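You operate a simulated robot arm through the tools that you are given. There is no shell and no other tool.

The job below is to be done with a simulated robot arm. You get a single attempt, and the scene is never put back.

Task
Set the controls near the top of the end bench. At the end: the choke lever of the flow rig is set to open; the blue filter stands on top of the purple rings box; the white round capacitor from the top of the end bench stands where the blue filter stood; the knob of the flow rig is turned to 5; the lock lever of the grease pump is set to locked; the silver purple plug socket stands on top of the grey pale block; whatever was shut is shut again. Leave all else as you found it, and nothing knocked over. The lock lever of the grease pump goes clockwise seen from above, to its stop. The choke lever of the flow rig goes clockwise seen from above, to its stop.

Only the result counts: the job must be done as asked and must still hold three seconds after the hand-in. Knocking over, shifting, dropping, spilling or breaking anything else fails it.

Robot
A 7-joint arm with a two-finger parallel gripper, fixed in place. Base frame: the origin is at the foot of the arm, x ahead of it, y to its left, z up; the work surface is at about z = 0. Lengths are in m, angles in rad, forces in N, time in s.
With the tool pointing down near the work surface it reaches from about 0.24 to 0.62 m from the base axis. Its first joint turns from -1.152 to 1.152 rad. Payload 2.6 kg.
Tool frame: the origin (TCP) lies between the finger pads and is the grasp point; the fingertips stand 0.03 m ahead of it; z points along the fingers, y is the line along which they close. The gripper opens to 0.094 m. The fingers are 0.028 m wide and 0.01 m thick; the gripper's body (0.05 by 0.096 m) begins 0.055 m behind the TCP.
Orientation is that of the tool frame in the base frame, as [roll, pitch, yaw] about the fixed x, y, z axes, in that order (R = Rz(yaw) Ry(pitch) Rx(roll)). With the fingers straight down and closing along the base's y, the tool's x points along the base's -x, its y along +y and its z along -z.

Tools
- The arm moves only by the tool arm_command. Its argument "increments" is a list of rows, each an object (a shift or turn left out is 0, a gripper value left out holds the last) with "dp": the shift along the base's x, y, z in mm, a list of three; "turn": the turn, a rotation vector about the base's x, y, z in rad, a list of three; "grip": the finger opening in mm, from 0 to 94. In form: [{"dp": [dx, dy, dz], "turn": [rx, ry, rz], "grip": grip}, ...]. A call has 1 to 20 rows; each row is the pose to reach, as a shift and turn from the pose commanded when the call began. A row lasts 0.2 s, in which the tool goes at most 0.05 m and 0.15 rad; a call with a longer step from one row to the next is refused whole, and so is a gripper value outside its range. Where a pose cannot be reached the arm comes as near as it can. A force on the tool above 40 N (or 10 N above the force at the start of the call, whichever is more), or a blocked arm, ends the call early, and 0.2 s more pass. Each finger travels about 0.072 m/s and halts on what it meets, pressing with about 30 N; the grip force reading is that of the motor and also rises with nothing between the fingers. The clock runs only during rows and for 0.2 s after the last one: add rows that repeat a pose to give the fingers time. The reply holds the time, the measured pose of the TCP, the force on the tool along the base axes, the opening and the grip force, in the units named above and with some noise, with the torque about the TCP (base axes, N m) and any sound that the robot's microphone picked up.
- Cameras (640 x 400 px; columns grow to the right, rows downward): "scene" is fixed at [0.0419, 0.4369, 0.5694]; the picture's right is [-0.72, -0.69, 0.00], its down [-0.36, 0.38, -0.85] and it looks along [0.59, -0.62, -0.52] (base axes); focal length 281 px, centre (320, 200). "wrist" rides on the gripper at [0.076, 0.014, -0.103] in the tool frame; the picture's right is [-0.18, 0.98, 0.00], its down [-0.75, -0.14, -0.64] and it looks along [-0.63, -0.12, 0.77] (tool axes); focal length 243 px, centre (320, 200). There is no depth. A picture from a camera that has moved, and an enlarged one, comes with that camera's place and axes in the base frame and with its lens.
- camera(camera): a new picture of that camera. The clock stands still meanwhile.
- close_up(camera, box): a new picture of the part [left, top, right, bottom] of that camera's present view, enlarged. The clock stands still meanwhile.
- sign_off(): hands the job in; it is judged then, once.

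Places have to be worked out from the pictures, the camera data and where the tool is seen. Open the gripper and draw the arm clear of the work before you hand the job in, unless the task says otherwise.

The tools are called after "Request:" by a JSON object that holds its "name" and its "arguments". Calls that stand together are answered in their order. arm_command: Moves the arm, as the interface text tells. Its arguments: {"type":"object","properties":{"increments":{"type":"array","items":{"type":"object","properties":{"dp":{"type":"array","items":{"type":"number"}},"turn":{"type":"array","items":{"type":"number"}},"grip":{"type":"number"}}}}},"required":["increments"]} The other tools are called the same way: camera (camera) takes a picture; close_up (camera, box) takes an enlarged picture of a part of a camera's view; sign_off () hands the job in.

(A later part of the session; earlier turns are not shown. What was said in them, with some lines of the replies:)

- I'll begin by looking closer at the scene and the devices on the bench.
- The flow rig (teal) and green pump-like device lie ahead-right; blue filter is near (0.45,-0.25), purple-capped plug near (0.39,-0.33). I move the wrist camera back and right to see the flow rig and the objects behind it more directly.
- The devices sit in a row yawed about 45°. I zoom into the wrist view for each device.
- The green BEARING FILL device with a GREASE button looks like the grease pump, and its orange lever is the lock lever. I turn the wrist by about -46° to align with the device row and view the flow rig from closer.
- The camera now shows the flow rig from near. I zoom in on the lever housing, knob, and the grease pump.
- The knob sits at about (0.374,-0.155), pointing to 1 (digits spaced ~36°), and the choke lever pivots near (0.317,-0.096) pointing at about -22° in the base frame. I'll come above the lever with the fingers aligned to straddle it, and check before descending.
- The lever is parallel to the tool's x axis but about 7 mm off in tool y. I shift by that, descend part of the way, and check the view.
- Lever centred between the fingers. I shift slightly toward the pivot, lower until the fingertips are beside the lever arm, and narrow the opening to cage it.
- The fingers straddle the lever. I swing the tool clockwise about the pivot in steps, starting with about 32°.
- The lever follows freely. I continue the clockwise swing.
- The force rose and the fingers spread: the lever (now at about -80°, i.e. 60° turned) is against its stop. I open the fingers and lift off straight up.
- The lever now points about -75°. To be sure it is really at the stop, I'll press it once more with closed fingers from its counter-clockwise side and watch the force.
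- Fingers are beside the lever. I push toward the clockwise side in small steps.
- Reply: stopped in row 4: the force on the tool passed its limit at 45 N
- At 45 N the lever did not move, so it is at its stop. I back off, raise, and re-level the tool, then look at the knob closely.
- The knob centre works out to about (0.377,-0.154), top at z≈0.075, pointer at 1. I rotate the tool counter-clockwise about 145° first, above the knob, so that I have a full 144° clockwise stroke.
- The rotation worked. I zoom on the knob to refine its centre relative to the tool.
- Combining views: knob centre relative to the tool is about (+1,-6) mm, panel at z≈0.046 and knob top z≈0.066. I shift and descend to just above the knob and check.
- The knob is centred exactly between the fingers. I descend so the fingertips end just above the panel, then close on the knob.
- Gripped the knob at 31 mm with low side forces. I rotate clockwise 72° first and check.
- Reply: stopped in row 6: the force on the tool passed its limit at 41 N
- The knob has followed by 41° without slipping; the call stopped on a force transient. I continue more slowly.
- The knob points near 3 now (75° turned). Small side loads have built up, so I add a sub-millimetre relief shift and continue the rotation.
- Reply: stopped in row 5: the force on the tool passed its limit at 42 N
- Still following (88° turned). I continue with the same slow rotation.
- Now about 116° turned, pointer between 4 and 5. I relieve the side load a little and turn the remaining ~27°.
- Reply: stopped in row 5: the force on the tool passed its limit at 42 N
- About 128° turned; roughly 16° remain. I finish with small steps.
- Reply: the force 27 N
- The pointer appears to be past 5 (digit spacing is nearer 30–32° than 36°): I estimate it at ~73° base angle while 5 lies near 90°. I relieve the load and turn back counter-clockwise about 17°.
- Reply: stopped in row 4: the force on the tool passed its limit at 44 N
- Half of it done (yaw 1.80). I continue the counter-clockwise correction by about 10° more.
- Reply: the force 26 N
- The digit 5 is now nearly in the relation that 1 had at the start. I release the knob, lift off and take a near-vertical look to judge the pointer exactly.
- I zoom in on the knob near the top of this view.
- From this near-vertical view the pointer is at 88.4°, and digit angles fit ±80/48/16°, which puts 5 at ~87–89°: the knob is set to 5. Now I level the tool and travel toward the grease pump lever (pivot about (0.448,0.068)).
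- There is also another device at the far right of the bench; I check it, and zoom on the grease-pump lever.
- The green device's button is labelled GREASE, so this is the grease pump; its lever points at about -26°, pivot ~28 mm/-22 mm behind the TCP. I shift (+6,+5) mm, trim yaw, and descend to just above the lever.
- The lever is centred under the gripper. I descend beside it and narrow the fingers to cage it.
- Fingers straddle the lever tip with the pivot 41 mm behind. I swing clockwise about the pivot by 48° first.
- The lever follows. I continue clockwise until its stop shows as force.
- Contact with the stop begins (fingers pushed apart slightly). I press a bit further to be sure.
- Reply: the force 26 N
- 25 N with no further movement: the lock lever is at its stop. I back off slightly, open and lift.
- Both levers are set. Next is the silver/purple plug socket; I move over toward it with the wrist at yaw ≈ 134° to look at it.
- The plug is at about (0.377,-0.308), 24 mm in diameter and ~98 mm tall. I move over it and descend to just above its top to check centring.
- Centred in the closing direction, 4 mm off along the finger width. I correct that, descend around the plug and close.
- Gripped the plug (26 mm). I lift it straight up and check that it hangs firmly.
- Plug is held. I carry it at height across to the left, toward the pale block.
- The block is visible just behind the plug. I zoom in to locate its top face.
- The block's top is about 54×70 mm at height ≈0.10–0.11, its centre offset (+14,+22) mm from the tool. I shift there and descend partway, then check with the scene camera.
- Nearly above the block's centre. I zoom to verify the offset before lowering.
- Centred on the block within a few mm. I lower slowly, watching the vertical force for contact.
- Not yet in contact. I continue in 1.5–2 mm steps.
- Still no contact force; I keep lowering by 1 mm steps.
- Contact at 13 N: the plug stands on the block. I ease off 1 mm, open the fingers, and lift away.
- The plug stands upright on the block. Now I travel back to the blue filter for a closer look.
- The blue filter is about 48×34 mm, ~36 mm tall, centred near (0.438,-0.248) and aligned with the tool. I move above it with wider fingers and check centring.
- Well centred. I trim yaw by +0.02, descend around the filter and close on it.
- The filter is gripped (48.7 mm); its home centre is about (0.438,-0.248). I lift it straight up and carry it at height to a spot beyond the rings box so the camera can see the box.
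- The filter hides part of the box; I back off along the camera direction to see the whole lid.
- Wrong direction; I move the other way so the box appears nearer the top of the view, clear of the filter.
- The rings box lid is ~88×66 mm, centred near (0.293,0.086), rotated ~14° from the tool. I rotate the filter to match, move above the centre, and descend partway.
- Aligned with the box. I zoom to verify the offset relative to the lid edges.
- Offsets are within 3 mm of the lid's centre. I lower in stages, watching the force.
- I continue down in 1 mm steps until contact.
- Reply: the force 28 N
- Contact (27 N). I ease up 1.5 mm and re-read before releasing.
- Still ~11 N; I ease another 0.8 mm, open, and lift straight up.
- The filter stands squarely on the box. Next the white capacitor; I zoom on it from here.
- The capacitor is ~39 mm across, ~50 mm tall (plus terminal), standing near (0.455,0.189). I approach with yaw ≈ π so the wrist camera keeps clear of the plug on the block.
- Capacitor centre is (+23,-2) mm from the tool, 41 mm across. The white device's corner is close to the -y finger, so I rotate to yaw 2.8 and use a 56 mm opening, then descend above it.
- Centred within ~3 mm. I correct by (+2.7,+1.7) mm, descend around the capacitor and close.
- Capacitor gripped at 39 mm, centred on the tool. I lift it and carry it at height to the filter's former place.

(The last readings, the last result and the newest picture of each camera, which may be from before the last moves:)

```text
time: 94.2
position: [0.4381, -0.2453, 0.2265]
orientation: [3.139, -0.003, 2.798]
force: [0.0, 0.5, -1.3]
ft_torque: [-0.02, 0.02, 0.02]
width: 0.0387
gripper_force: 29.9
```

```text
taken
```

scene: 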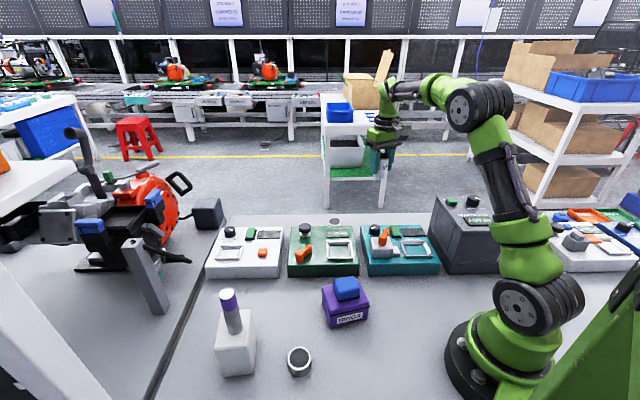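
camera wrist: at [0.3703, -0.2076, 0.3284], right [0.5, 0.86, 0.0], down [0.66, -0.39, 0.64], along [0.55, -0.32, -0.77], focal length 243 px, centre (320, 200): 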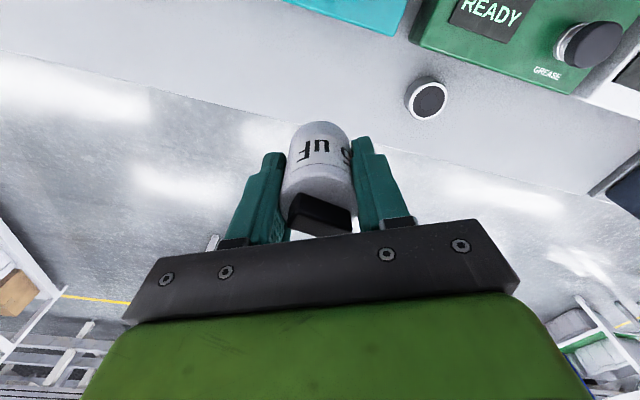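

The capacitor hangs above the former filter place. I descend to about 2 cm above the bench and check.

Request:
{"name": "arm_command", "arguments": {"increments": [{"dp": [0, -2.5, -40]}, {"dp": [0, -2.5, -80]}, {"dp": [0, -2.5, -120]}, {"dp": [0, -2.5, -150]}, {"dp": [0, -2.5, -160]}, {"dp": [0, -2.5, -160]}]}}

Request:
{"name": "camera", "arguments": {"camera": "wrist"}}

Request:
{"name": "close_up", "arguments": {"camera": "scene", "box": [330, 170, 426, 240]}}

```text
time: 95.6
position: [0.4381, -0.25, 0.0673]
orientation: [-3.141, -0.002, 2.799]
force: [-0.2, -0.8, -0.8]
ft_torque: [0.0, 0.0, -0.01]
width: 0.0387
gripper_force: 30.5
```

```text
taken
camera wrist: at [0.3708, -0.2109, 0.1689], right [0.5, 0.86, 0.0], down [0.66, -0.39, 0.64], along [0.55, -0.32, -0.77], focal length 243 px, centre (320, 200)
```

wrist: 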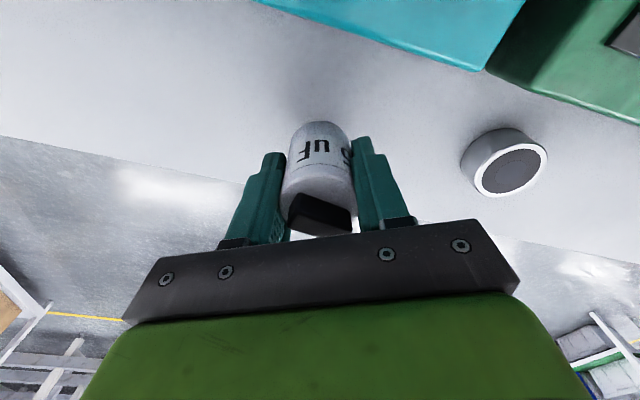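

```text
5.71 times, centred on (378, 205) of scene
camera zoom: at [0.0419, 0.4369, 0.5694], right [-0.72, -0.69, 0.0], down [-0.36, 0.38, -0.85], along [0.59, -0.62, -0.52], focal length 1604 px, centre (-11, 171)
```

zoom: 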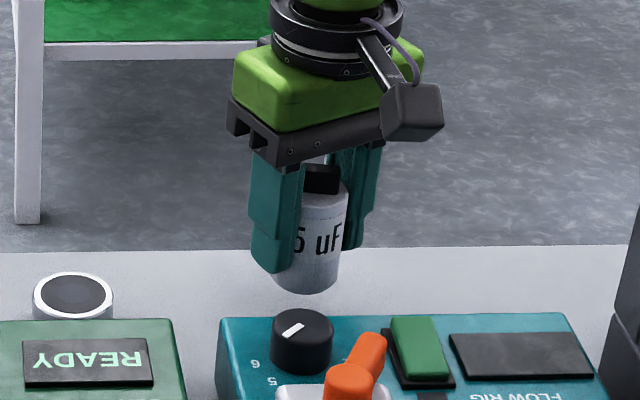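

Good. I lower to near the bench, then in 1 mm steps until contact.

Request:
{"name": "arm_command", "arguments": {"increments": [{"dp": [0, 1.5, -8]}, {"dp": [0, 1.5, -15]}, {"dp": [0, 1.5, -19]}, {"dp": [0, 1.5, -19]}]}}

```text
time: 96.6
position: [0.4385, -0.2481, 0.0497]
orientation: [-3.141, -0.002, 2.799]
force: [0.0, 0.6, -1.4]
ft_torque: [-0.01, 0.0, 0.02]
width: 0.0389
gripper_force: 30.0
```

Request:
{"name": "arm_command", "arguments": {"increments": [{"dp": [0, 0, -1]}, {"dp": [0, 0, -2]}, {"dp": [0, 0, -2]}]}}

```text
time: 97.4
position: [0.4384, -0.2473, 0.0467]
orientation: [-3.141, -0.003, 2.798]
force: [0.4, -0.8, -0.7]
ft_torque: [-0.01, 0.0, -0.02]
width: 0.0391
gripper_force: 30.3
```

Request:
{"name": "arm_command", "arguments": {"increments": [{"dp": [0, 0, -1]}, {"dp": [0, 0, -1.5]}, {"dp": [0, 0, -1.5]}]}}

Request:
{"name": "close_up", "arguments": {"camera": "scene", "box": [330, 170, 426, 240]}}

```text
time: 98.2
position: [0.4394, -0.2497, 0.0458]
orientation: [3.141, -0.001, 2.8]
force: [-6.9, 3.7, 20.2]
ft_torque: [0.18, 0.39, -0.05]
width: 0.0387
gripper_force: 30.1
```

```text
5.71 times, centred on (378, 205) of scene
camera zoom: at [0.0418, 0.437, 0.5693], right [-0.72, -0.69, 0.0], down [-0.36, 0.38, -0.85], along [0.59, -0.62, -0.52], focal length 1604 px, centre (-11, 171)
```

zoom: 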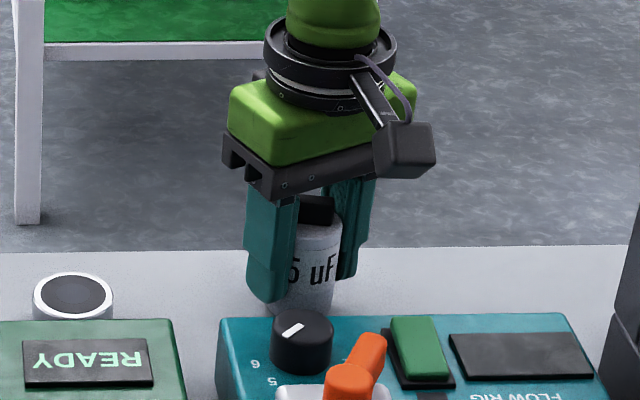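

Contact at 20 N. I ease off 1.5 mm, open, and lift away.

Request:
{"name": "arm_command", "arguments": {"increments": [{"dp": [0, 0, 1]}, {"dp": [0, 0, 1.5]}, {"dp": [0, 0, 1.5], "grip": 42}, {"dp": [0, 0, 1.5], "grip": 50}, {"dp": [0, 0, 1.5], "grip": 58}, {"dp": [0, 0, 1.5], "grip": 58}, {"dp": [0, 0, 20], "grip": 58}, {"dp": [0, 0, 60], "grip": 58}, {"dp": [0, 0, 100], "grip": 58}, {"dp": [0, 0, 140], "grip": 58}, {"dp": [0, 0, 180], "grip": 58}, {"dp": [0, 0, 180], "grip": 58}]}}

Request:
{"name": "camera", "arguments": {"camera": "wrist"}}

Request:
{"name": "camera", "arguments": {"camera": "scene"}}

Request:
{"name": "close_up", "arguments": {"camera": "wrist", "box": [240, 60, 400, 160]}}

```text
time: 100.8
position: [0.4394, -0.2493, 0.225]
orientation: [-3.141, 0.0, 2.801]
force: [-0.1, 0.3, -0.6]
ft_torque: [-0.02, 0.01, 0.0]
width: 0.058
gripper_force: 0.1
```

```text
taken
camera wrist: at [0.3722, -0.2114, 0.3274], right [0.5, 0.86, 0.0], down [0.66, -0.39, 0.64], along [0.55, -0.32, -0.77], focal length 243 px, centre (320, 200)
```

wrist: 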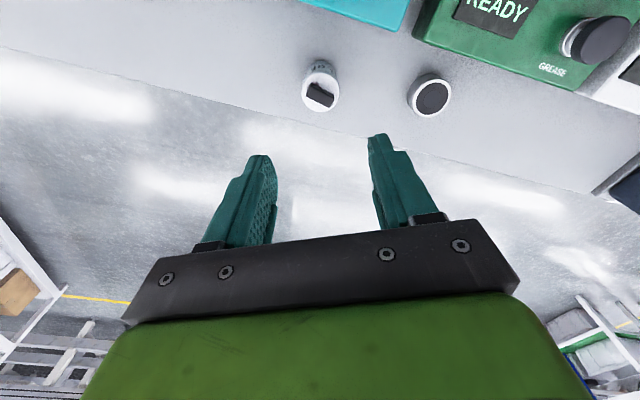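

```text
taken
```

scene: 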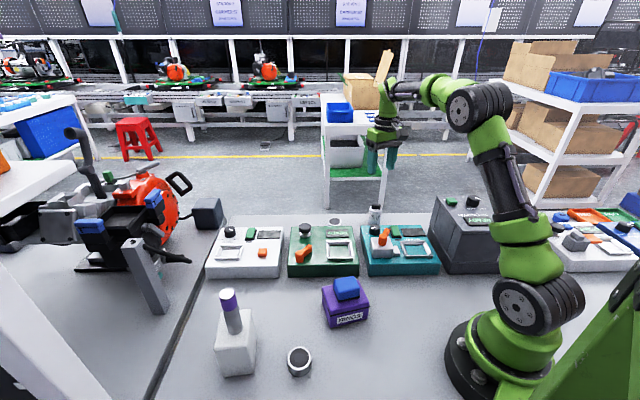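

```text
4.00 times, centred on (320, 110) of wrist
camera zoom: at [0.3722, -0.2114, 0.3274], right [0.5, 0.86, 0.0], down [0.66, -0.39, 0.64], along [0.55, -0.32, -0.77], focal length 970 px, centre (320, 560)
```

zoom: 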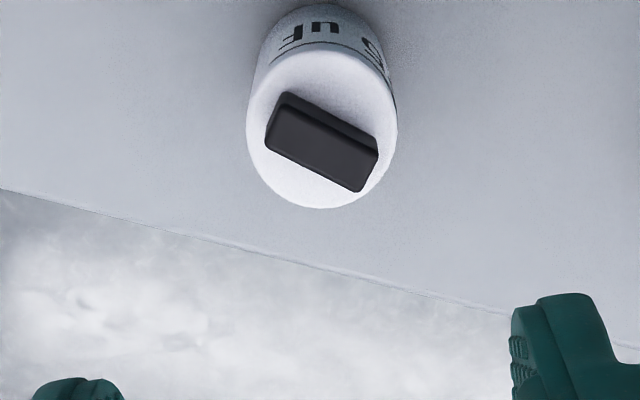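

The capacitor stands where the filter was. I take one more near-vertical view of the flow rig's knob to confirm it reads 5.

Request:
{"name": "arm_command", "arguments": {"increments": [{"dp": [-10, 13, 0], "turn": [0, 0, -0.11]}, {"dp": [-20, 26, 0], "turn": [0, 0, -0.22]}, {"dp": [-30, 39, 0], "turn": [0, 0, -0.33]}, {"dp": [-40, 52, -15], "turn": [0, 0, -0.44]}, {"dp": [-40, 52, -15], "turn": [0, 0, -0.44]}]}}

Request:
{"name": "camera", "arguments": {"camera": "wrist"}}

Request:
{"name": "close_up", "arguments": {"camera": "wrist", "box": [240, 0, 400, 100]}}

```text
time: 102.0
position: [0.3997, -0.1957, 0.2081]
orientation: [3.141, -0.002, 2.357]
force: [0.1, 0.1, -0.5]
ft_torque: [0.04, 0.0, -0.02]
width: 0.0583
gripper_force: 0.3
```

```text
taken
camera wrist: at [0.3551, -0.1331, 0.311], right [0.82, 0.57, 0.0], down [0.43, -0.63, 0.64], along [0.36, -0.53, -0.77], focal length 243 px, centre (320, 200)
```

wrist: 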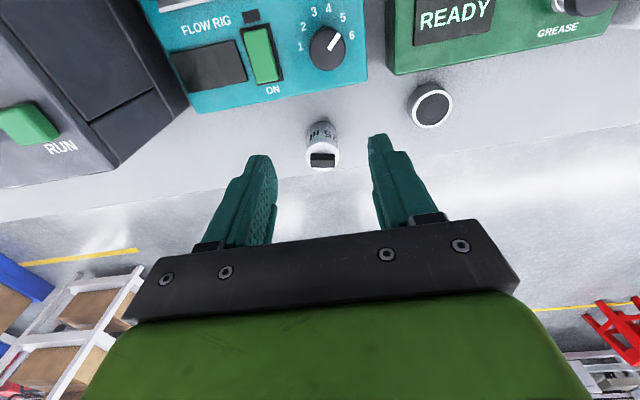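

```text
4.00 times, centred on (320, 50) of wrist
camera zoom: at [0.3551, -0.1331, 0.311], right [0.82, 0.57, 0.0], down [0.43, -0.63, 0.64], along [0.36, -0.53, -0.77], focal length 970 px, centre (320, 800)
```

zoom: 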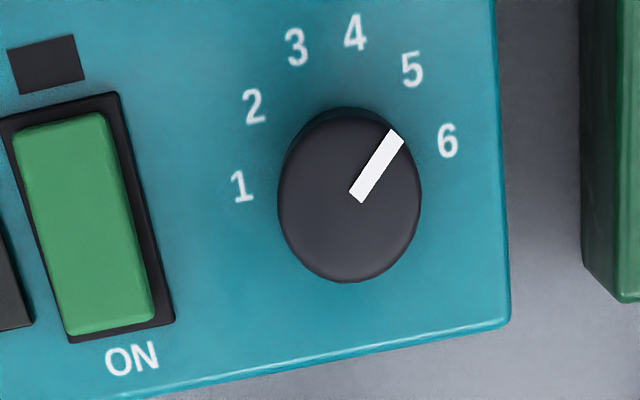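

The pointer is 48° right of the dial's vertical, exactly the expected place of 5 (digits at ±80/±48/±16 nominal). I now open the gripper and retreat to a high, clear pose for a final check.

Request:
{"name": "arm_command", "arguments": {"increments": [{"dp": [0, 0, 40], "grip": 90}, {"dp": [0, 0, 80], "grip": 90}, {"dp": [-10, 20, 115], "grip": 90}, {"dp": [-25, 50, 145], "grip": 90}, {"dp": [-40, 85, 165], "grip": 90}, {"dp": [-60, 120, 170], "grip": 90}, {"dp": [-60, 135, 170], "grip": 90}, {"dp": [-60, 135, 170], "grip": 90}]}}

Request:
{"name": "camera", "arguments": {"camera": "scene"}}

Request:
{"name": "close_up", "arguments": {"camera": "scene", "box": [200, 190, 440, 340]}}

Request:
{"name": "close_up", "arguments": {"camera": "scene", "box": [190, 270, 400, 400]}}

Request:
{"name": "camera", "arguments": {"camera": "wrist"}}

```text
time: 103.8
position: [0.3377, -0.0599, 0.3778]
orientation: [3.141, -0.002, 2.359]
force: [-0.3, -0.6, 0.5]
ft_torque: [-0.04, 0.03, 0.0]
width: 0.09
gripper_force: 0.0
```

```text
taken
```

scene: 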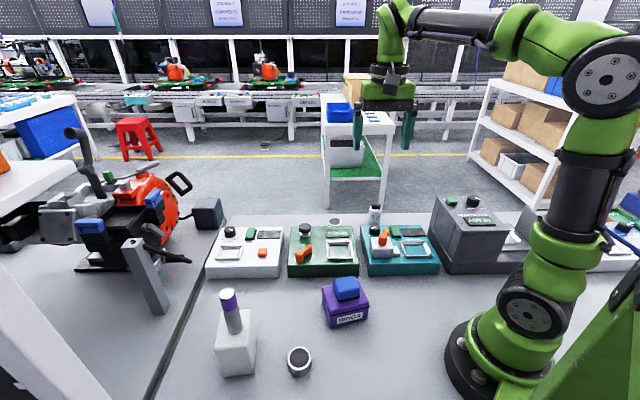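

```text
2.67 times, centred on (320, 265) of scene
camera zoom: at [0.0419, 0.4369, 0.5694], right [-0.72, -0.69, 0.0], down [-0.36, 0.38, -0.85], along [0.59, -0.62, -0.52], focal length 748 px, centre (320, 27)
```

zoom: 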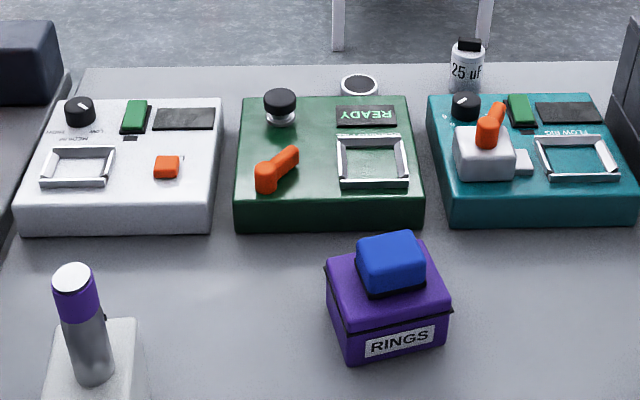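

```text
3.05 times, centred on (295, 335) of scene
camera zoom: at [0.0419, 0.4369, 0.5694], right [-0.72, -0.69, 0.0], down [-0.36, 0.38, -0.85], along [0.59, -0.62, -0.52], focal length 855 px, centre (396, -211)
```

zoom: 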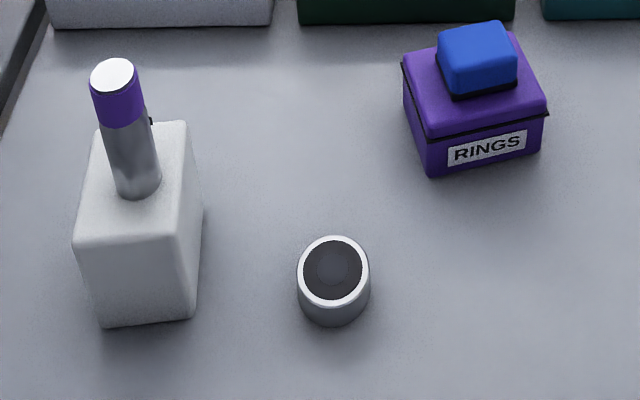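

```text
taken
camera wrist: at [0.2925, 0.0027, 0.4798], right [0.82, 0.57, 0.0], down [0.44, -0.63, 0.64], along [0.36, -0.53, -0.77], focal length 243 px, centre (320, 200)
```

wrist: 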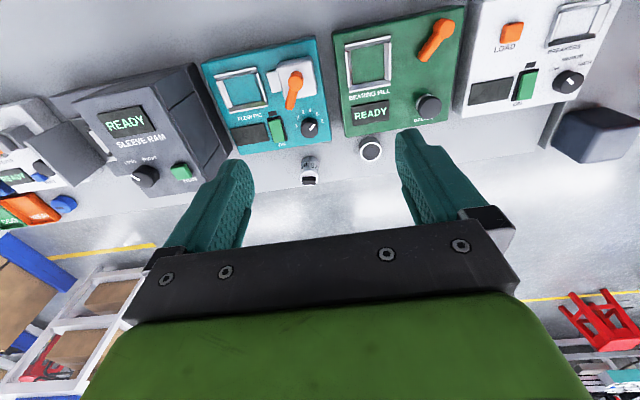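

Everything looks in place. There's a small dark spot beside the plug; I zoom to make sure it's nothing amiss.

Request:
{"name": "close_up", "arguments": {"camera": "scene", "box": [210, 280, 266, 340]}}

Request:
{"name": "close_up", "arguments": {"camera": "wrist", "box": [190, 10, 470, 190]}}

```text
6.67 times, centred on (238, 310) of scene
camera zoom: at [0.0419, 0.4369, 0.5694], right [-0.72, -0.69, 0.0], down [-0.36, 0.38, -0.85], along [0.59, -0.62, -0.52], focal length 1871 px, centre (867, -533)
```

zoom: 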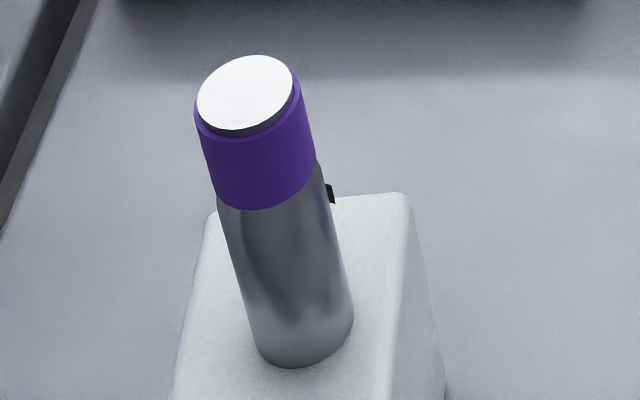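

```text
2.22 times, centred on (330, 100) of wrist
camera zoom: at [0.2925, 0.0027, 0.4798], right [0.82, 0.57, 0.0], down [0.44, -0.63, 0.64], along [0.36, -0.53, -0.77], focal length 539 px, centre (298, 422)
```

zoom: 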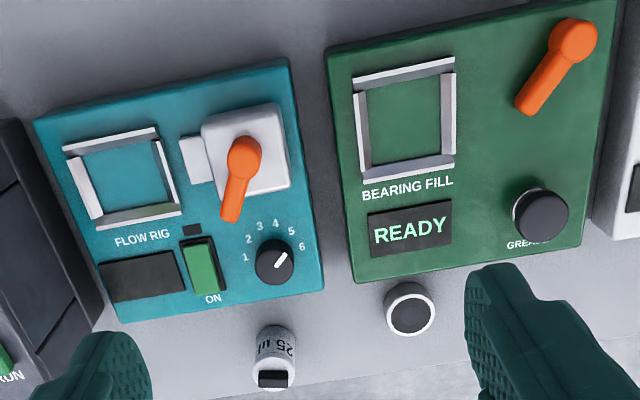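

All readings and pictures agree. The choke and lock levers are at their clockwise stops after about 50° of travel each, and the knob is on 5. The filter is on the rings box, the capacitor is on the filter's old place, and the plug is upright on the block (the dark spot looks like its side label). Nothing is left open and the arm is clear with the gripper open, so I hand the job in.

Request:
{"name": "sign_off", "arguments": {}}

```text
The job is handed in.
```

I did every item on the list and handed the job in; I haven't seen the verdict.

- **Choke lever (flow rig):** turned clockwise about 50° to its stop. It did not move when I pressed it again until the 40 N force limit cut in at 45 N.
- **Knob (flow rig):** turned from 1 to 5. I first went past 5 and turned it back. The pointer is 48° right of the dial's centre line and the printed 5 is at about 44°, so 5 is the nearest digit.
- **Lock lever (grease pump):** turned clockwise about 52° to its stop, where it held at 25 N. I took the green BEARING FILL unit to be the grease pump because its button is labelled GREASE.
- **Blue filter:** stands flat on the lid of the purple rings box.
- **White capacitor:** stands upright where the filter was, within a few millimetres.
- **Silver and purple plug socket:** stands upright on top of the pale block.
- **Anything shut:** I opened nothing, and the rings box lid is still closed.

The last pictures show nothing knocked over and the rest of the bench as it was. The arm is raised clear of the work with the gripper open.
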